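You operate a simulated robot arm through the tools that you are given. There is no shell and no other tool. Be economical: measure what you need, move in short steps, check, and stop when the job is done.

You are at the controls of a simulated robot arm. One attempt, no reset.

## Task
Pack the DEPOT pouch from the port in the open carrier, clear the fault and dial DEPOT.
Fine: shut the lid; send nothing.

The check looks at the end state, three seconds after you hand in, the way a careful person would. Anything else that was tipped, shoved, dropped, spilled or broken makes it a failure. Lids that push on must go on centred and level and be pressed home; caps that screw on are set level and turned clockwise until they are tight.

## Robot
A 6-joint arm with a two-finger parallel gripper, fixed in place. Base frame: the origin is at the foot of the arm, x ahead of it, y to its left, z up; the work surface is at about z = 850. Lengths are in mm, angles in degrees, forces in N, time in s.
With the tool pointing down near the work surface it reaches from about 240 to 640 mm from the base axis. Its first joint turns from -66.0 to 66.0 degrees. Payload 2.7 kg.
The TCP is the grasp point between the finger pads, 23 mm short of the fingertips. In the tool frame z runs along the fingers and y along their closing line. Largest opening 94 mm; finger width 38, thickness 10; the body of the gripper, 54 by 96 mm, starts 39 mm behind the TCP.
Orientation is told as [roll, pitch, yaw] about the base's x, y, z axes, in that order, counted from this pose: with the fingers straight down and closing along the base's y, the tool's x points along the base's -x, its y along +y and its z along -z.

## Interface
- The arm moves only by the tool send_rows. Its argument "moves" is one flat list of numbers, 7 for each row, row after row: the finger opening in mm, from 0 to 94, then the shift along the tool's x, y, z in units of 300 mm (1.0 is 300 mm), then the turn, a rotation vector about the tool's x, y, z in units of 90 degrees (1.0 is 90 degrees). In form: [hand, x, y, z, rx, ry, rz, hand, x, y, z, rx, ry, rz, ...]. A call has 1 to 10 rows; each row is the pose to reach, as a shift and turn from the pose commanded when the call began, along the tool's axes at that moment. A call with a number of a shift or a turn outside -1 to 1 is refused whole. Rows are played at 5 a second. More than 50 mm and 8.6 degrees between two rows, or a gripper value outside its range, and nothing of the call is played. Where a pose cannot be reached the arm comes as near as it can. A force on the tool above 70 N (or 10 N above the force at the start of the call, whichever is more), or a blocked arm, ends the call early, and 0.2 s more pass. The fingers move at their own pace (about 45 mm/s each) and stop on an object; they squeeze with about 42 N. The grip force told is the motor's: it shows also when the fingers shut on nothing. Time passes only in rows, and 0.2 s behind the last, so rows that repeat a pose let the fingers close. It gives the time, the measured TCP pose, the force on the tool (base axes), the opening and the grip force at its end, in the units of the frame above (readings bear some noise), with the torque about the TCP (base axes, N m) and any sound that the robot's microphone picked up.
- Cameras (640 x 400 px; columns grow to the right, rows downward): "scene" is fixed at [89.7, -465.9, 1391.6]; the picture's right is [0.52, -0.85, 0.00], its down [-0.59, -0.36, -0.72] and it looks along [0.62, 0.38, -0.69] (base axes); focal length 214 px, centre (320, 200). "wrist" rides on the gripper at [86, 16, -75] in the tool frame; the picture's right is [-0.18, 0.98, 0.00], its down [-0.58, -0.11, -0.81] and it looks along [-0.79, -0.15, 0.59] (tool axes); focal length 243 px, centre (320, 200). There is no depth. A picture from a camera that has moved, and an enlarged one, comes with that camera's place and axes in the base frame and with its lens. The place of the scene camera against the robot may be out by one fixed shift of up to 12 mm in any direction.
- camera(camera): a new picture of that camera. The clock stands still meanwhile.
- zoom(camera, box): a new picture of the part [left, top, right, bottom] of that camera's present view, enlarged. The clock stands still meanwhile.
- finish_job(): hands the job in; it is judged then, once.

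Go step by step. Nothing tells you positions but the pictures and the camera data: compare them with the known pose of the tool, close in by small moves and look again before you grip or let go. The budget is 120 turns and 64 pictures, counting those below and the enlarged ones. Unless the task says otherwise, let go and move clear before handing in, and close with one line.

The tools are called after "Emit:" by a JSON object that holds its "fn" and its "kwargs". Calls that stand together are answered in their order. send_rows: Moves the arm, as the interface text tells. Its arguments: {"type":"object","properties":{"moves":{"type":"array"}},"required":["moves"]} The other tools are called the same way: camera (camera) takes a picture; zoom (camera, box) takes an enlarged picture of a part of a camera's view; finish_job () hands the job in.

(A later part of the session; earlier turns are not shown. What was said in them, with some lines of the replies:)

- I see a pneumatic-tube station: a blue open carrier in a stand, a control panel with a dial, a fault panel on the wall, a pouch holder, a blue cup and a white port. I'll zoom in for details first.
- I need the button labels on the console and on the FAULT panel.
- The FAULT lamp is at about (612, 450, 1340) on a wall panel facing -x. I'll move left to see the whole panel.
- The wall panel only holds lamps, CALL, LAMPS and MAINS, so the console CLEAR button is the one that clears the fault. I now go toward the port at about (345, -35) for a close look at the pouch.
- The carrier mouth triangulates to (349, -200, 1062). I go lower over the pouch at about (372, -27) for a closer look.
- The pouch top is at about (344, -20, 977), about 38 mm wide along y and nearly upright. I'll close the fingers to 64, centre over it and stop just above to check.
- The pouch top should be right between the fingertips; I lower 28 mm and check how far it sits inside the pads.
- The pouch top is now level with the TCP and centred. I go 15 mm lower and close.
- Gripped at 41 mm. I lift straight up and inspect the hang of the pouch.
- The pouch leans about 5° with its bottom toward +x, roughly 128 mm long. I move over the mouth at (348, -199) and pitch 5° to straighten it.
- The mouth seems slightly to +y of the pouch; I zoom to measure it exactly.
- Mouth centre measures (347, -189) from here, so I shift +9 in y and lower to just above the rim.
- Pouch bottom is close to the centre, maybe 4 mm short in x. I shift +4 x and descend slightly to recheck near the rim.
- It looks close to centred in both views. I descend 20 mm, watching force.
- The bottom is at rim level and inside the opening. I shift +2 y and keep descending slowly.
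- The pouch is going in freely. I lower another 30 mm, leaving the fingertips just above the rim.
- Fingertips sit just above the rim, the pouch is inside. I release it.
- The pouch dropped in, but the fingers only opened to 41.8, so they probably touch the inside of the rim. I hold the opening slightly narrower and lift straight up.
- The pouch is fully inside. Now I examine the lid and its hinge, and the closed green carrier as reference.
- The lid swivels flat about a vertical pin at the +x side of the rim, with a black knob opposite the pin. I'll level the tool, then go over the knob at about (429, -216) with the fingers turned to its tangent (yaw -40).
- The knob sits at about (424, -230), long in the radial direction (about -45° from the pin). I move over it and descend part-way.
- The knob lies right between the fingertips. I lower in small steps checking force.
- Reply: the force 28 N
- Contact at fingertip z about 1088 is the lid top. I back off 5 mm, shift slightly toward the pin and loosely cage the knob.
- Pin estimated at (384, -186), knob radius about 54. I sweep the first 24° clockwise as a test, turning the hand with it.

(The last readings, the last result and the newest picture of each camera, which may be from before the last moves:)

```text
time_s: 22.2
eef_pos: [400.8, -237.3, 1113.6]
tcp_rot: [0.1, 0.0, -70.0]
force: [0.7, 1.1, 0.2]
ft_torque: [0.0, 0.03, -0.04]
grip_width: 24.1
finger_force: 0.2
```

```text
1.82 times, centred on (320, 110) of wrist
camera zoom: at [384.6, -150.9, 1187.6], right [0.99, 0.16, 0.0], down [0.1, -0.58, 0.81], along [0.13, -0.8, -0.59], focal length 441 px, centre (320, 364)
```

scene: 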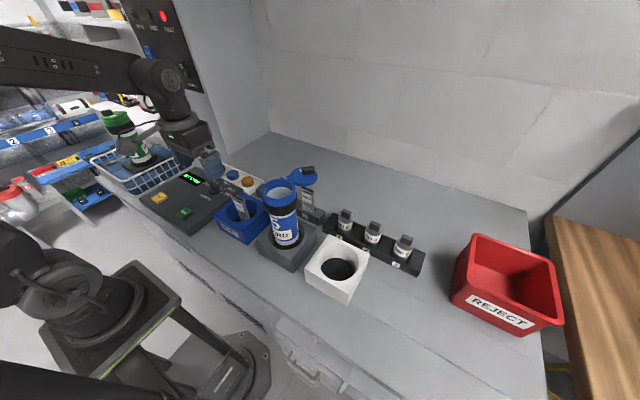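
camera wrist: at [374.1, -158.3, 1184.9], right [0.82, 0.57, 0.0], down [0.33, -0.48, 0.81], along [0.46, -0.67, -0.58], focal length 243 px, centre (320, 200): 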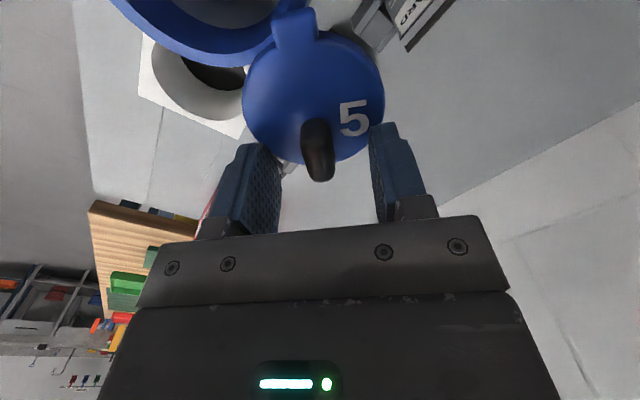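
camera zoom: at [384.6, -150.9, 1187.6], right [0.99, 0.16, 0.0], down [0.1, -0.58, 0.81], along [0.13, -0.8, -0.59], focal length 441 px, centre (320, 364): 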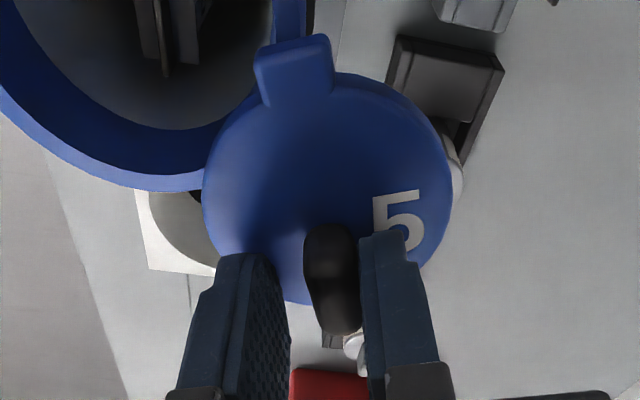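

The lid follows nicely. I continue another 40°.

Emit:
{"fn": "send_rows", "kwargs": {"moves": [24, 0.0032, -0.0249, 0, 0, 0, 0.0889, 24, 0.0098, -0.0491, 0, 0, 0, 0.1778, 24, 0.0198, -0.0722, 0, 0, 0, 0.2667, 24, 0.0328, -0.0936, 0, 0, 0, 0.3556, 24, 0.0487, -0.113, 0, 0, 0, 0.4444]}}

Emit:
{"fn": "zoom", "kwargs": {"camera": "wrist", "box": [200, 0, 440, 220]}}

```text
time_s: 23.4
eef_pos: [364.2, -235.5, 1114.7]
tcp_rot: [0.1, 0.1, -110.0]
force: [0.5, 0.0, 0.6]
ft_torque: [-0.02, -0.01, 0.01]
grip_width: 23.6
finger_force: 0.1
```

```text
1.82 times, centred on (320, 110) of wrist
camera zoom: at [407.5, -159.6, 1188.7], right [0.86, -0.51, 0.0], down [-0.3, -0.51, 0.81], along [-0.41, -0.69, -0.59], focal length 441 px, centre (320, 364)
```

zoom: 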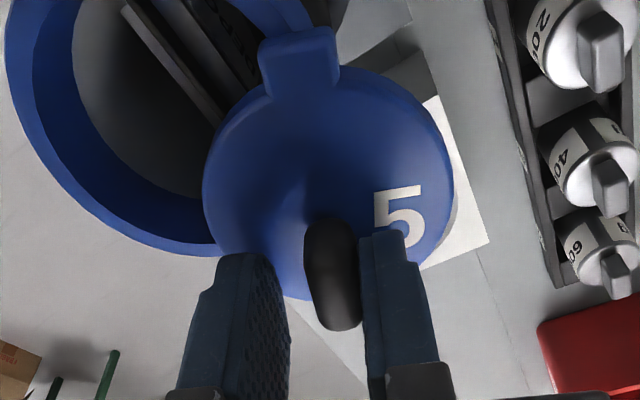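

Still good; I continue another 32° and watch that the wrist reaches the pose.

Emit:
{"fn": "send_rows", "kwargs": {"moves": [24, 0.0032, -0.0249, 0, 0, 0, 0.0889, 24, 0.0098, -0.0491, 0, 0, 0, 0.1778, 24, 0.0198, -0.0722, 0, 0, 0, 0.2667, 24, 0.0328, -0.0936, 0, 0, 0, 0.3556]}}

Emit:
{"fn": "zoom", "kwargs": {"camera": "wrist", "box": [200, 0, 440, 220]}}

```text
time_s: 24.4
eef_pos: [340.3, -216.3, 1115.1]
tcp_rot: [0.0, 0.0, -142.0]
force: [0.0, -0.1, 0.2]
ft_torque: [-0.01, 0.0, -0.01]
grip_width: 24.0
finger_force: 0.1
```

```text
1.82 times, centred on (320, 110) of wrist
camera zoom: at [416.8, -176.3, 1189.2], right [0.46, -0.89, 0.0], down [-0.53, -0.27, 0.81], along [-0.71, -0.37, -0.59], focal length 441 px, centre (320, 364)
```

zoom: 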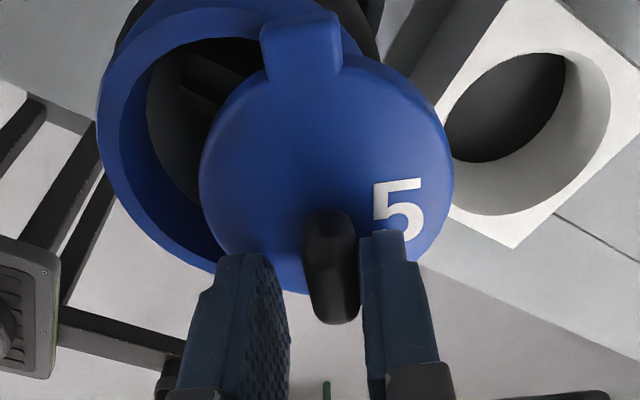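

About 40° remain. I continue 32° further.

Emit:
{"fn": "send_rows", "kwargs": {"moves": [24, 0.0032, -0.0249, 0, 0, 0, 0.0889, 24, 0.0098, -0.0491, 0, 0, 0, 0.1778, 24, 0.0198, -0.0722, 0, 0, 0, 0.2667, 24, 0.0328, -0.0936, 0, 0, 0, 0.3556]}}

Emit:
{"fn": "camera", "kwargs": {"camera": "wrist"}}

```text
time_s: 25.4
eef_pos: [331.3, -187.3, 1113.8]
tcp_rot: [0.0, 0.1, -174.0]
force: [0.6, 0.1, 0.5]
ft_torque: [-0.02, 0.01, -0.01]
grip_width: 24.1
finger_force: 0.1
```

```text
15 pictures are left
camera wrist: at [417.6, -195.2, 1188.2], right [-0.08, -1.0, 0.0], down [-0.59, 0.05, 0.81], along [-0.8, 0.07, -0.59], focal length 243 px, centre (320, 200)
```

wrist: 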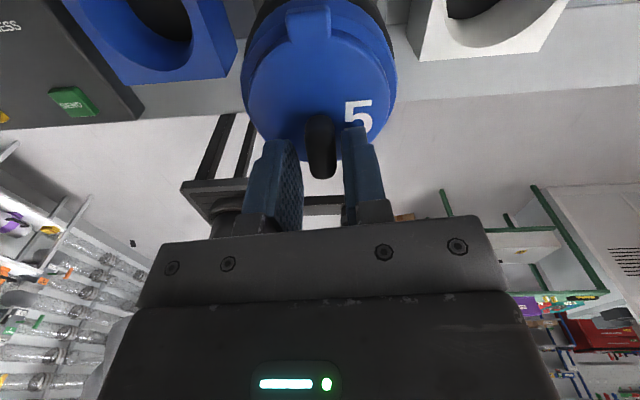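

The lid nearly covers the mouth with a small crescent left. I nudge 8° more gently.

Emit:
{"fn": "send_rows", "kwargs": {"moves": [24, 0.0012, -0.0125, 0, 0, 0, 0.0444, 24, 0.0032, -0.0249, 0, 0, 0, 0.0889, 24, 0.0032, -0.0249, 0, 0, 0, 0.0889]}}

Emit:
{"fn": "zoom", "kwargs": {"camera": "wrist", "box": [220, 0, 420, 200]}}

```text
time_s: 26.2
eef_pos: [330.5, -181.4, 1113.3]
tcp_rot: [0.0, 0.2, 178.1]
force: [0.3, -1.3, 0.5]
ft_torque: [-0.01, -0.01, 0.0]
grip_width: 24.4
finger_force: 0.7
```

```text
2.00 times, centred on (320, 100) of wrist
camera zoom: at [415.4, -200.0, 1188.4], right [-0.22, -0.98, 0.0], down [-0.58, 0.13, 0.81], along [-0.79, 0.18, -0.59], focal length 485 px, centre (320, 400)
```

zoom: 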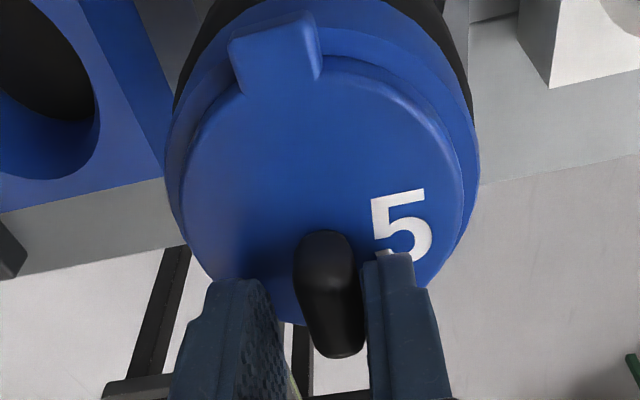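

The lid now looks centred on the ring. I open, lift clear and inspect.

Emit:
{"fn": "send_rows", "kwargs": {"moves": [40, 0, 0, 0, 0, 0, 0, 40, 0, 0, 0, 0, 0, 0, 40, 0, 0, -0.05, 0, 0, 0, 40, 0, 0, -0.18, 0, 0, 0, 40, 0, 0, -0.3, 0, 0, 0]}}

Emit:
{"fn": "zoom", "kwargs": {"camera": "scene", "box": [240, 150, 320, 210]}}

```text
time_s: 27.4
eef_pos: [330.8, -180.8, 1206.9]
tcp_rot: [-0.1, 0.0, 178.1]
force: [0.6, 0.3, 0.7]
ft_torque: [0.0, 0.02, 0.01]
grip_width: 40.0
finger_force: 0.1
```

```text
6.67 times, centred on (280, 180) of scene
camera zoom: at [89.7, -465.9, 1391.6], right [0.52, -0.85, 0.0], down [-0.59, -0.36, -0.72], along [0.62, 0.38, -0.69], focal length 1430 px, centre (587, 333)
```

zoom: 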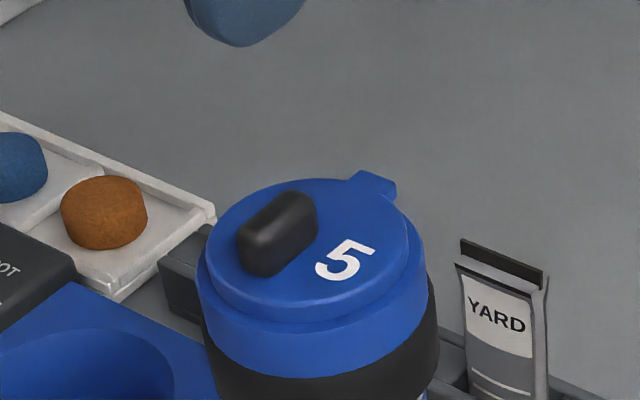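

The lid is closed and level. Next come CLEAR and the dial; I unwind the wrist while moving toward the console.

Emit:
{"fn": "send_rows", "kwargs": {"moves": [40, 0, -0.06, 0, 0, 0, -0.094, 40, 0, -0.12, 0, 0, 0, -0.188, 40, 0, -0.18, 0, 0, 0, -0.282, 40, 0, -0.24, 0, 0, 0, -0.376, 40, 0, -0.3, 0, 0, 0, -0.47, 40, 0, -0.36, 0, 0, 0, -0.564, 40, 0, -0.42, 0, 0, 0, -0.658, 40, 0, -0.48, 0, 0, 0, -0.752, 40, 0, -0.54, 0, 0, 0, -0.846, 40, 0, -0.6, 0, 0, 0, -0.94]}}

Emit:
{"fn": "send_rows", "kwargs": {"moves": [0, 0.058, -0.018, 0.02, 0, 0, -0.094, 0, 0.116, -0.036, 0.04, 0, 0, -0.188, 0, 0.175, -0.054, 0.06, 0, 0, -0.282, 0, 0.233, -0.072, 0.08, 0, 0, -0.376, 0, 0.291, -0.09, 0.1, 0, 0, -0.47, 0, 0.349, -0.108, 0.12, 0, 0, -0.564, 0, 0.407, -0.126, 0.14, 0, 0, -0.658, 0, 0.466, -0.144, 0.16, 0, 0, -0.752, 0, 0.524, -0.162, 0.18, 0, 0, -0.846, 0, 0.582, -0.18, 0.2, 0, 0, -0.94]}}

Emit:
{"fn": "camera", "kwargs": {"camera": "wrist"}}

```text
time_s: 29.6
eef_pos: [335.2, 1.0, 1205.1]
tcp_rot: [0.1, 0.1, -97.1]
force: [0.5, 0.7, 0.7]
ft_torque: [-0.03, 0.03, 0.03]
grip_width: 40.0
finger_force: 0.0
```

```text
time_s: 31.8
eef_pos: [304.6, 178.3, 1143.3]
tcp_rot: [0.1, -0.1, -12.5]
force: [0.2, -0.9, -0.6]
ft_torque: [0.0, 0.03, 0.01]
grip_width: 0.0
finger_force: 41.9
```

```text
12 pictures are left
camera wrist: at [223.1, 213.3, 1217.1], right [0.39, 0.92, 0.0], down [0.54, -0.23, 0.81], along [0.74, -0.32, -0.59], focal length 243 px, centre (320, 200)
```

wrist: 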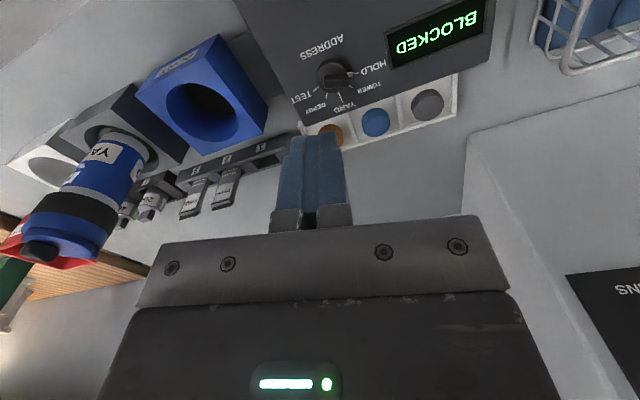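

I go over CLEAR, estimated at (258, 274), turning the hand toward the yaw needed later for the dial.

Emit:
{"fn": "send_rows", "kwargs": {"moves": [0, 0.022, 0.028, 0.04, 0, 0, -0.094, 0, 0.044, 0.056, 0.08, 0, 0, -0.188, 0, 0.066, 0.083, 0.13, 0, 0, -0.282, 0, 0.088, 0.111, 0.18, 0, 0, -0.376, 0, 0.11, 0.139, 0.23, 0, 0, -0.47, 0, 0.132, 0.167, 0.28, 0, 0, -0.564, 0, 0.154, 0.194, 0.33, 0, 0, -0.658, 0, 0.176, 0.222, 0.38, 0, 0, -0.752, 0, 0.2, 0.25, 0.43, 0, 0, -0.846, 0, 0.2206, 0.2778, 0.477, 0, 0, -0.94]}}

Emit:
{"fn": "camera", "kwargs": {"camera": "wrist"}}

```text
time_s: 34.0
eef_pos: [258.3, 274.7, 1002.3]
tcp_rot: [-0.2, 0.0, 72.1]
force: [0.1, -0.4, -0.8]
ft_torque: [-0.02, -0.01, 0.0]
grip_width: 0.1
finger_force: 41.6
```

```text
11 pictures are left
camera wrist: at [215.9, 198.1, 1075.5], right [-0.88, 0.48, 0.0], down [0.28, 0.52, 0.81], along [0.39, 0.71, -0.59], focal length 243 px, centre (320, 200)
```

wrist: 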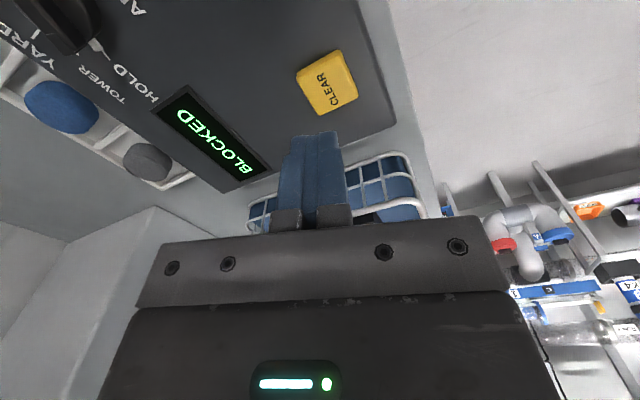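

CLEAR is at about (257, 283). I move over it and descend to just above.

Emit:
{"fn": "send_rows", "kwargs": {"moves": [0, -0.0277, 0.0124, 0.05, 0, 0, 0, 0, -0.0277, 0.0124, 0.13, 0, 0, 0, 0, -0.0277, 0.0124, 0.19, 0, 0, 0, 0, -0.0277, 0.0124, 0.21, 0, 0, 0, 0, -0.0277, 0.0124, 0.223, 0, 0, 0]}}

Emit:
{"fn": "camera", "kwargs": {"camera": "wrist"}}

```text
time_s: 35.2
eef_pos: [259.9, 285.2, 933.7]
tcp_rot: [-0.1, -0.1, 71.9]
force: [-0.1, 0.6, 0.3]
ft_torque: [-0.01, 0.0, 0.01]
grip_width: 0.0
finger_force: 42.6
```

```text
10 pictures are left
camera wrist: at [215.9, 207.4, 1007.8], right [-0.88, 0.48, 0.0], down [0.28, 0.52, 0.81], along [0.39, 0.71, -0.59], focal length 243 px, centre (320, 200)
```

wrist: 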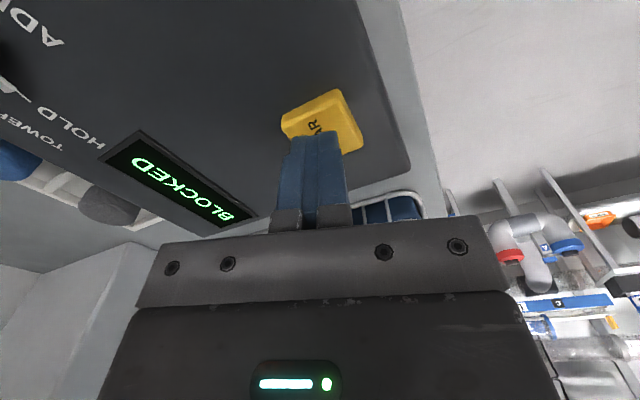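

Aligned above CLEAR. I press down in small steps.

Emit:
{"fn": "send_rows", "kwargs": {"moves": [0, 0, 0, 0.012, 0, 0, 0, 0, 0, 0, 0.024, 0, 0, 0, 0, 0, 0, 0.036, 0, 0, 0, 0, 0, 0, 0.048, 0, 0, 0]}}

```text
time_s: 36.2
eef_pos: [257.8, 283.5, 919.4]
tcp_rot: [-0.1, -0.1, 71.9]
force: [0.3, 0.4, 0.2]
ft_torque: [-0.01, 0.0, -0.02]
grip_width: 0.1
finger_force: 42.5
```

Emit:
{"fn": "send_rows", "kwargs": {"moves": [0, 0, 0, 0.01, 0, 0, 0, 0, 0, 0, 0.02, 0, 0, 0, 0, 0, 0, 0.03, 0, 0, 0, 0, 0, 0, 0.04, 0, 0, 0]}}

```text
time_s: 37.2
eef_pos: [258.2, 284.8, 909.2]
tcp_rot: [-0.1, -0.2, 71.9]
force: [-10.0, -9.1, 33.1]
ft_torque: [-0.28, 0.24, -0.01]
grip_width: 0.0
finger_force: 42.0
heard: click
```

A click was heard at 33 N, so CLEAR is pressed. I lift and move over the dial, about (384, 163), and check display and pointer.

Emit:
{"fn": "send_rows", "kwargs": {"moves": [0, 0, 0, -0.1, 0, 0, 0, 0, 0, 0, -0.22, 0, 0, 0, 0, 0.06, -0.12, -0.31, 0, 0, 0, 40, 0.12, -0.25, -0.31, 0, 0, 0, 70, 0.18, -0.38, -0.31, 0, 0, 0, 70, 0.23, -0.48, -0.31, 0, 0, 0, 70, 0.254, -0.524, -0.31, 0, 0, 0, 70, 0.254, -0.524, -0.31, 0, 0, 0]}}

Emit:
{"fn": "camera", "kwargs": {"camera": "wrist"}}

```text
time_s: 39.0
eef_pos: [384.0, 162.2, 1000.6]
tcp_rot: [-0.1, -0.1, 72.1]
force: [0.6, 0.1, 0.2]
ft_torque: [0.0, -0.01, 0.0]
grip_width: 70.2
finger_force: 0.0
```

```text
9 pictures are left
camera wrist: at [340.3, 85.9, 1075.2], right [-0.88, 0.48, 0.0], down [0.28, 0.52, 0.81], along [0.39, 0.71, -0.59], focal length 243 px, centre (320, 200)
```

wrist: 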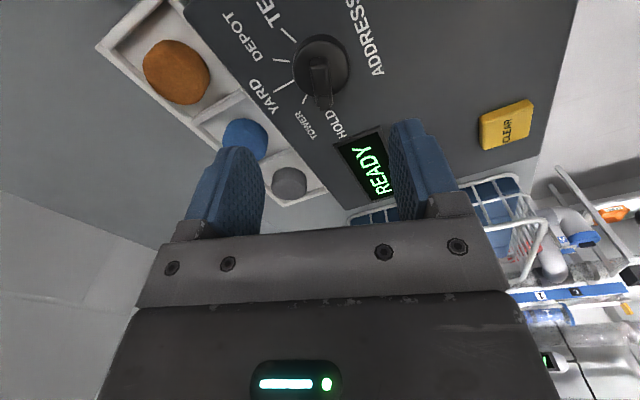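

The display now says READY. I zoom in on the dial to get its angles.

Emit:
{"fn": "zoom", "kwargs": {"camera": "wrist", "box": [230, 0, 390, 150]}}

```text
2.67 times, centred on (310, 75) of wrist
camera zoom: at [340.3, 85.9, 1075.2], right [-0.88, 0.48, 0.0], down [0.28, 0.52, 0.81], along [0.39, 0.71, -0.59], focal length 647 px, centre (347, 533)
```

zoom: 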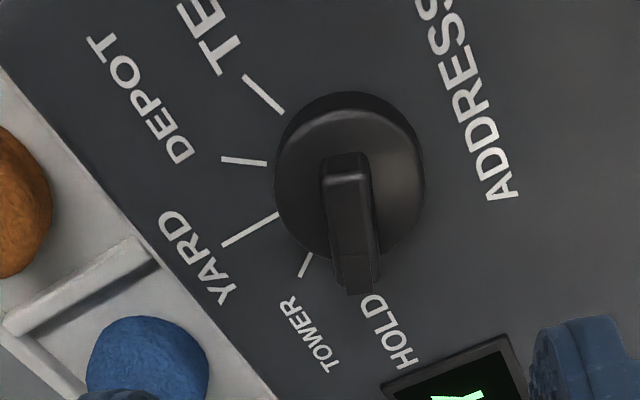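

Ticks fix the dial axis at (383.5, 164) with 36° spacing: bar now at HOLD (72°), DEPOT at -36°, so it needs 108° clockwise. I descend over the bar with the fingers either side.

Emit:
{"fn": "send_rows", "kwargs": {"moves": [60, -0.006, 0.0037, 0.06, 0, 0, 0, 40, -0.006, 0.0037, 0.12, 0, 0, 0, 28, -0.006, 0.0037, 0.18, 0, 0, 0, 28, -0.006, 0.0037, 0.18, 0, 0, 0]}}

Emit:
{"fn": "zoom", "kwargs": {"camera": "wrist", "box": [220, 40, 420, 200]}}

```text
time_s: 40.0
eef_pos: [382.7, 164.8, 947.8]
tcp_rot: [-0.1, -0.1, 71.8]
force: [-0.4, 0.1, 0.3]
ft_torque: [-0.01, 0.0, -0.01]
grip_width: 27.9
finger_force: 0.1
```

```text
2.50 times, centred on (320, 120) of wrist
camera zoom: at [340.3, 87.3, 1021.0], right [-0.88, 0.48, 0.0], down [0.28, 0.52, 0.81], along [0.39, 0.71, -0.59], focal length 606 px, centre (320, 400)
```

zoom: 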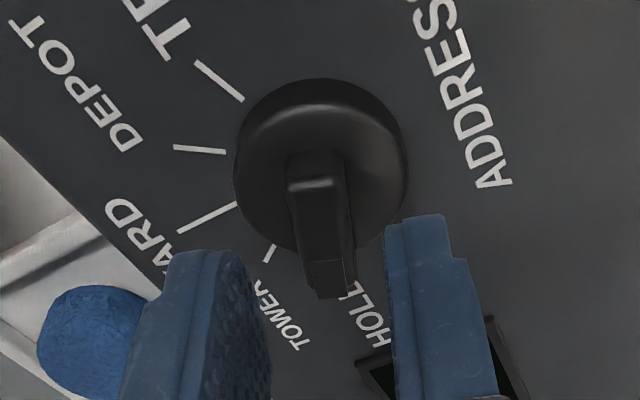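

The bar is centred between the fingers. I lower in small steps.

Emit:
{"fn": "send_rows", "kwargs": {"moves": [28, 0, 0, 0.013, 0, 0, 0, 28, 0, 0, 0.026, 0, 0, 0, 28, 0, 0, 0.04, 0, 0, 0, 28, 0, 0, 0.053, 0, 0, 0]}}

Emit:
{"fn": "send_rows", "kwargs": {"moves": [28, 0, 0, 0.01, 0, 0, 0, 28, 0, 0, 0.02, 0, 0, 0]}}

```text
time_s: 41.0
eef_pos: [382.8, 165.2, 930.4]
tcp_rot: [0.0, -0.1, 71.9]
force: [0.3, -0.4, -0.2]
ft_torque: [0.03, 0.03, 0.03]
grip_width: 28.0
finger_force: 0.0
```

```text
time_s: 41.6
eef_pos: [382.7, 164.4, 924.6]
tcp_rot: [-0.1, 0.0, 71.9]
force: [-0.5, -0.3, -0.3]
ft_torque: [0.02, 0.02, -0.01]
grip_width: 28.0
finger_force: 0.1
```

Emit:
{"fn": "send_rows", "kwargs": {"moves": [28, 0, 0, 0.009, 0, 0, 0, 28, 0, 0, 0.018, 0, 0, 0]}}

Emit:
{"fn": "zoom", "kwargs": {"camera": "wrist", "box": [220, 40, 420, 200]}}

```text
time_s: 42.2
eef_pos: [384.0, 164.9, 920.5]
tcp_rot: [-0.1, -0.1, 71.9]
force: [-0.2, 0.6, 2.5]
ft_torque: [-0.08, 0.04, -0.03]
grip_width: 28.0
finger_force: 0.4
```

```text
2.50 times, centred on (320, 120) of wrist
camera zoom: at [340.3, 88.3, 994.0], right [-0.88, 0.48, 0.0], down [0.28, 0.52, 0.81], along [0.39, 0.71, -0.59], focal length 606 px, centre (320, 400)
```

zoom: 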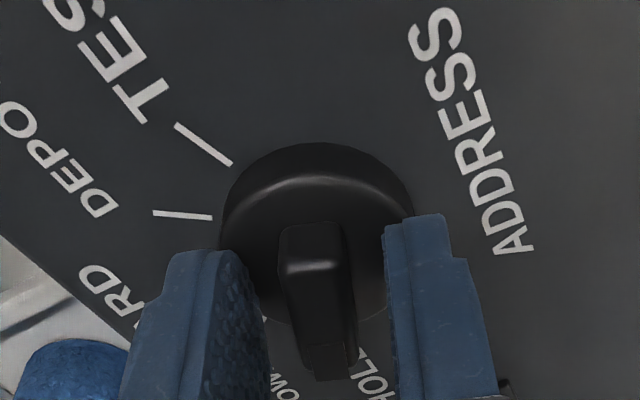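

Fingertips just touch the dial's skirt, with the bar between them. I lift 2 mm and close on the bar.

Emit:
{"fn": "send_rows", "kwargs": {"moves": [28, 0, 0, -0.007, 0, 0, 0, 6, 0, 0, -0.007, 0, 0, 0, 6, 0, 0, -0.007, 0, 0, 0, 6, 0, 0, -0.007, 0, 0, 0]}}

```text
time_s: 43.2
eef_pos: [384.3, 164.1, 922.0]
tcp_rot: [0.0, -0.2, 71.8]
force: [3.2, 0.9, -2.7]
ft_torque: [0.02, -0.01, -1.34]
grip_width: 13.0
finger_force: 45.3
```

Gripped (13 mm). I turn clockwise, watching torque and clicks.

Emit:
{"fn": "send_rows", "kwargs": {"moves": [6, 0, 0, 0, 0, 0, 0.09, 6, 0, 0, 0, 0, 0, 0.18, 6, 0, 0, 0, 0, 0, 0.27, 6, 0, 0, 0, 0, 0, 0.36]}}

```text
time_s: 44.2
eef_pos: [384.8, 164.8, 922.8]
tcp_rot: [0.0, -0.1, 39.5]
force: [22.4, -3.8, -9.8]
ft_torque: [-0.82, 0.62, 0.03]
grip_width: 12.7
finger_force: 44.6
```

Emit:
{"fn": "send_rows", "kwargs": {"moves": [6, -0.0034, -0.0037, 0.002, 0, 0, 0.09, 6, -0.0034, -0.0037, 0.002, 0, 0, 0.18, 6, -0.0034, -0.0037, 0.002, 0, 0, 0.27, 6, -0.0034, -0.0037, 0.002, 0, 0, 0.36, 6, -0.0034, -0.0037, 0.002, 0, 0, 0.44]}}

```text
time_s: 45.4
eef_pos: [385.1, 163.2, 921.1]
tcp_rot: [0.0, -0.1, -0.1]
force: [16.6, -25.7, 10.8]
ft_torque: [-0.41, 0.06, 0.07]
grip_width: 12.8
finger_force: 45.1
```

Emit:
{"fn": "send_rows", "kwargs": {"moves": [6, -0.0033, -0.005, 0, 0, 0, 0.08, 6, -0.0033, -0.005, 0, 0, 0, 0.16, 6, -0.0033, -0.005, 0, 0, 0, 0.24, 6, -0.0033, -0.005, 0, 0, 0, 0.32, 6, -0.0033, -0.005, 0, 0, 0, 0.4]}}

Emit:
{"fn": "zoom", "kwargs": {"camera": "wrist", "box": [200, 0, 440, 200]}}

```text
time_s: 46.6
eef_pos: [385.1, 162.6, 921.9]
tcp_rot: [-0.2, -0.1, -36.2]
force: [-8.8, -30.7, 24.3]
ft_torque: [-0.6, -0.19, 0.05]
grip_width: 12.7
finger_force: 44.8
```

```text
2.00 times, centred on (320, 100) of wrist
camera zoom: at [323.9, 226.3, 995.6], right [0.73, 0.68, 0.0], down [0.41, -0.43, 0.81], along [0.55, -0.59, -0.59], focal length 485 px, centre (320, 400)
```

zoom: 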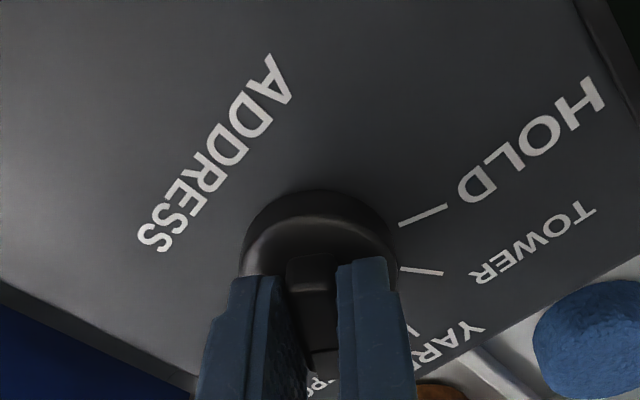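

The bar points along DEPOT. I release, lift and verify.

Emit:
{"fn": "send_rows", "kwargs": {"moves": [28, 0, 0, 0, 0, 0, 0, 28, 0, 0, 0, 0, 0, 0, 28, 0, 0, -0.02, 0, 0, 0, 28, 0, 0, -0.12, 0, 0, 0, 28, 0, 0, -0.25, 0, 0, 0, 28, 0, 0, -0.4, 0, 0, 0]}}

Emit:
{"fn": "zoom", "kwargs": {"camera": "wrist", "box": [200, 0, 440, 150]}}

```text
time_s: 48.0
eef_pos: [386.1, 162.3, 1041.5]
tcp_rot: [0.0, -0.1, -36.0]
force: [-0.4, 0.3, -0.8]
ft_torque: [0.04, 0.01, 0.0]
grip_width: 28.0
finger_force: 0.1
```

```text
2.67 times, centred on (320, 75) of wrist
camera zoom: at [323.9, 227.3, 1115.7], right [0.73, 0.69, 0.0], down [0.41, -0.43, 0.81], along [0.55, -0.59, -0.59], focal length 647 px, centre (320, 533)
```

zoom: 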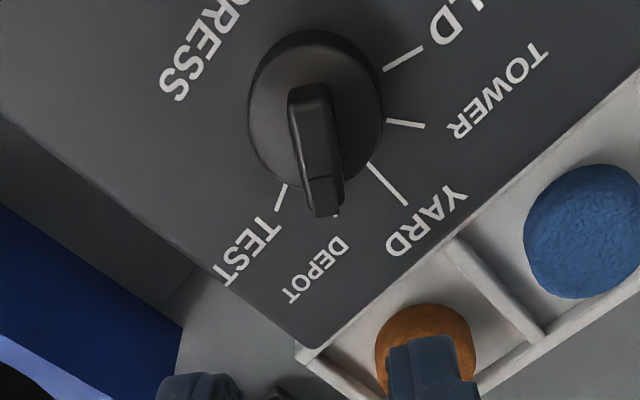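

The dial points to DEPOT. I rise clear and take one final look at everything.

Emit:
{"fn": "send_rows", "kwargs": {"moves": [28, 0.03, 0, -0.13, 0, 0, 0, 28, 0.1, 0, -0.25, 0, 0, 0, 28, 0.2, 0, -0.35, 0, 0, 0, 28, 0.3, 0, -0.45, 0, 0, 0, 28, 0.3, 0, -0.55, 0, 0, 0]}}

Emit:
{"fn": "zoom", "kwargs": {"camera": "scene", "box": [130, 120, 330, 270]}}

```text
time_s: 49.2
eef_pos: [310.8, 217.6, 1205.7]
tcp_rot: [0.0, 0.1, -36.1]
force: [0.5, 0.1, 0.0]
ft_torque: [-0.04, -0.01, -0.02]
grip_width: 28.1
finger_force: 0.2
```

```text
2.67 times, centred on (230, 195) of scene
camera zoom: at [89.7, -465.9, 1391.6], right [0.52, -0.85, 0.0], down [-0.59, -0.36, -0.72], along [0.62, 0.38, -0.69], focal length 572 px, centre (560, 213)
```

zoom: 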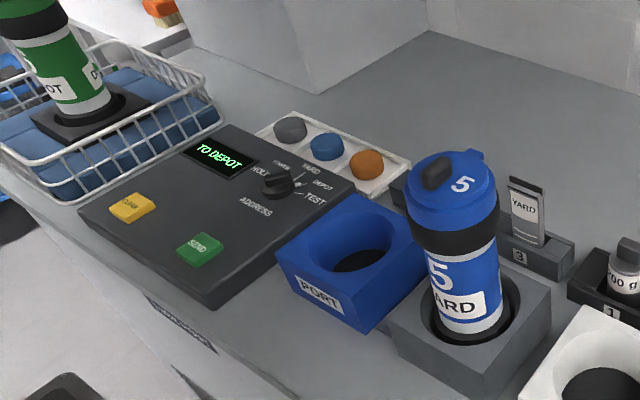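

The display reads "TO DEPOT", the fault is cleared, the lid is shut on the carrier in its stand, and nothing else appears disturbed. The arm is clear, so I hand in.

Emit:
{"fn": "finish_job", "kwargs": {}}

```text
The job is handed in.
```

The DEPOT pouch is in the blue carrier with its lid shut, the fault is cleared, the dial is set to DEPOT, and nothing was sent.
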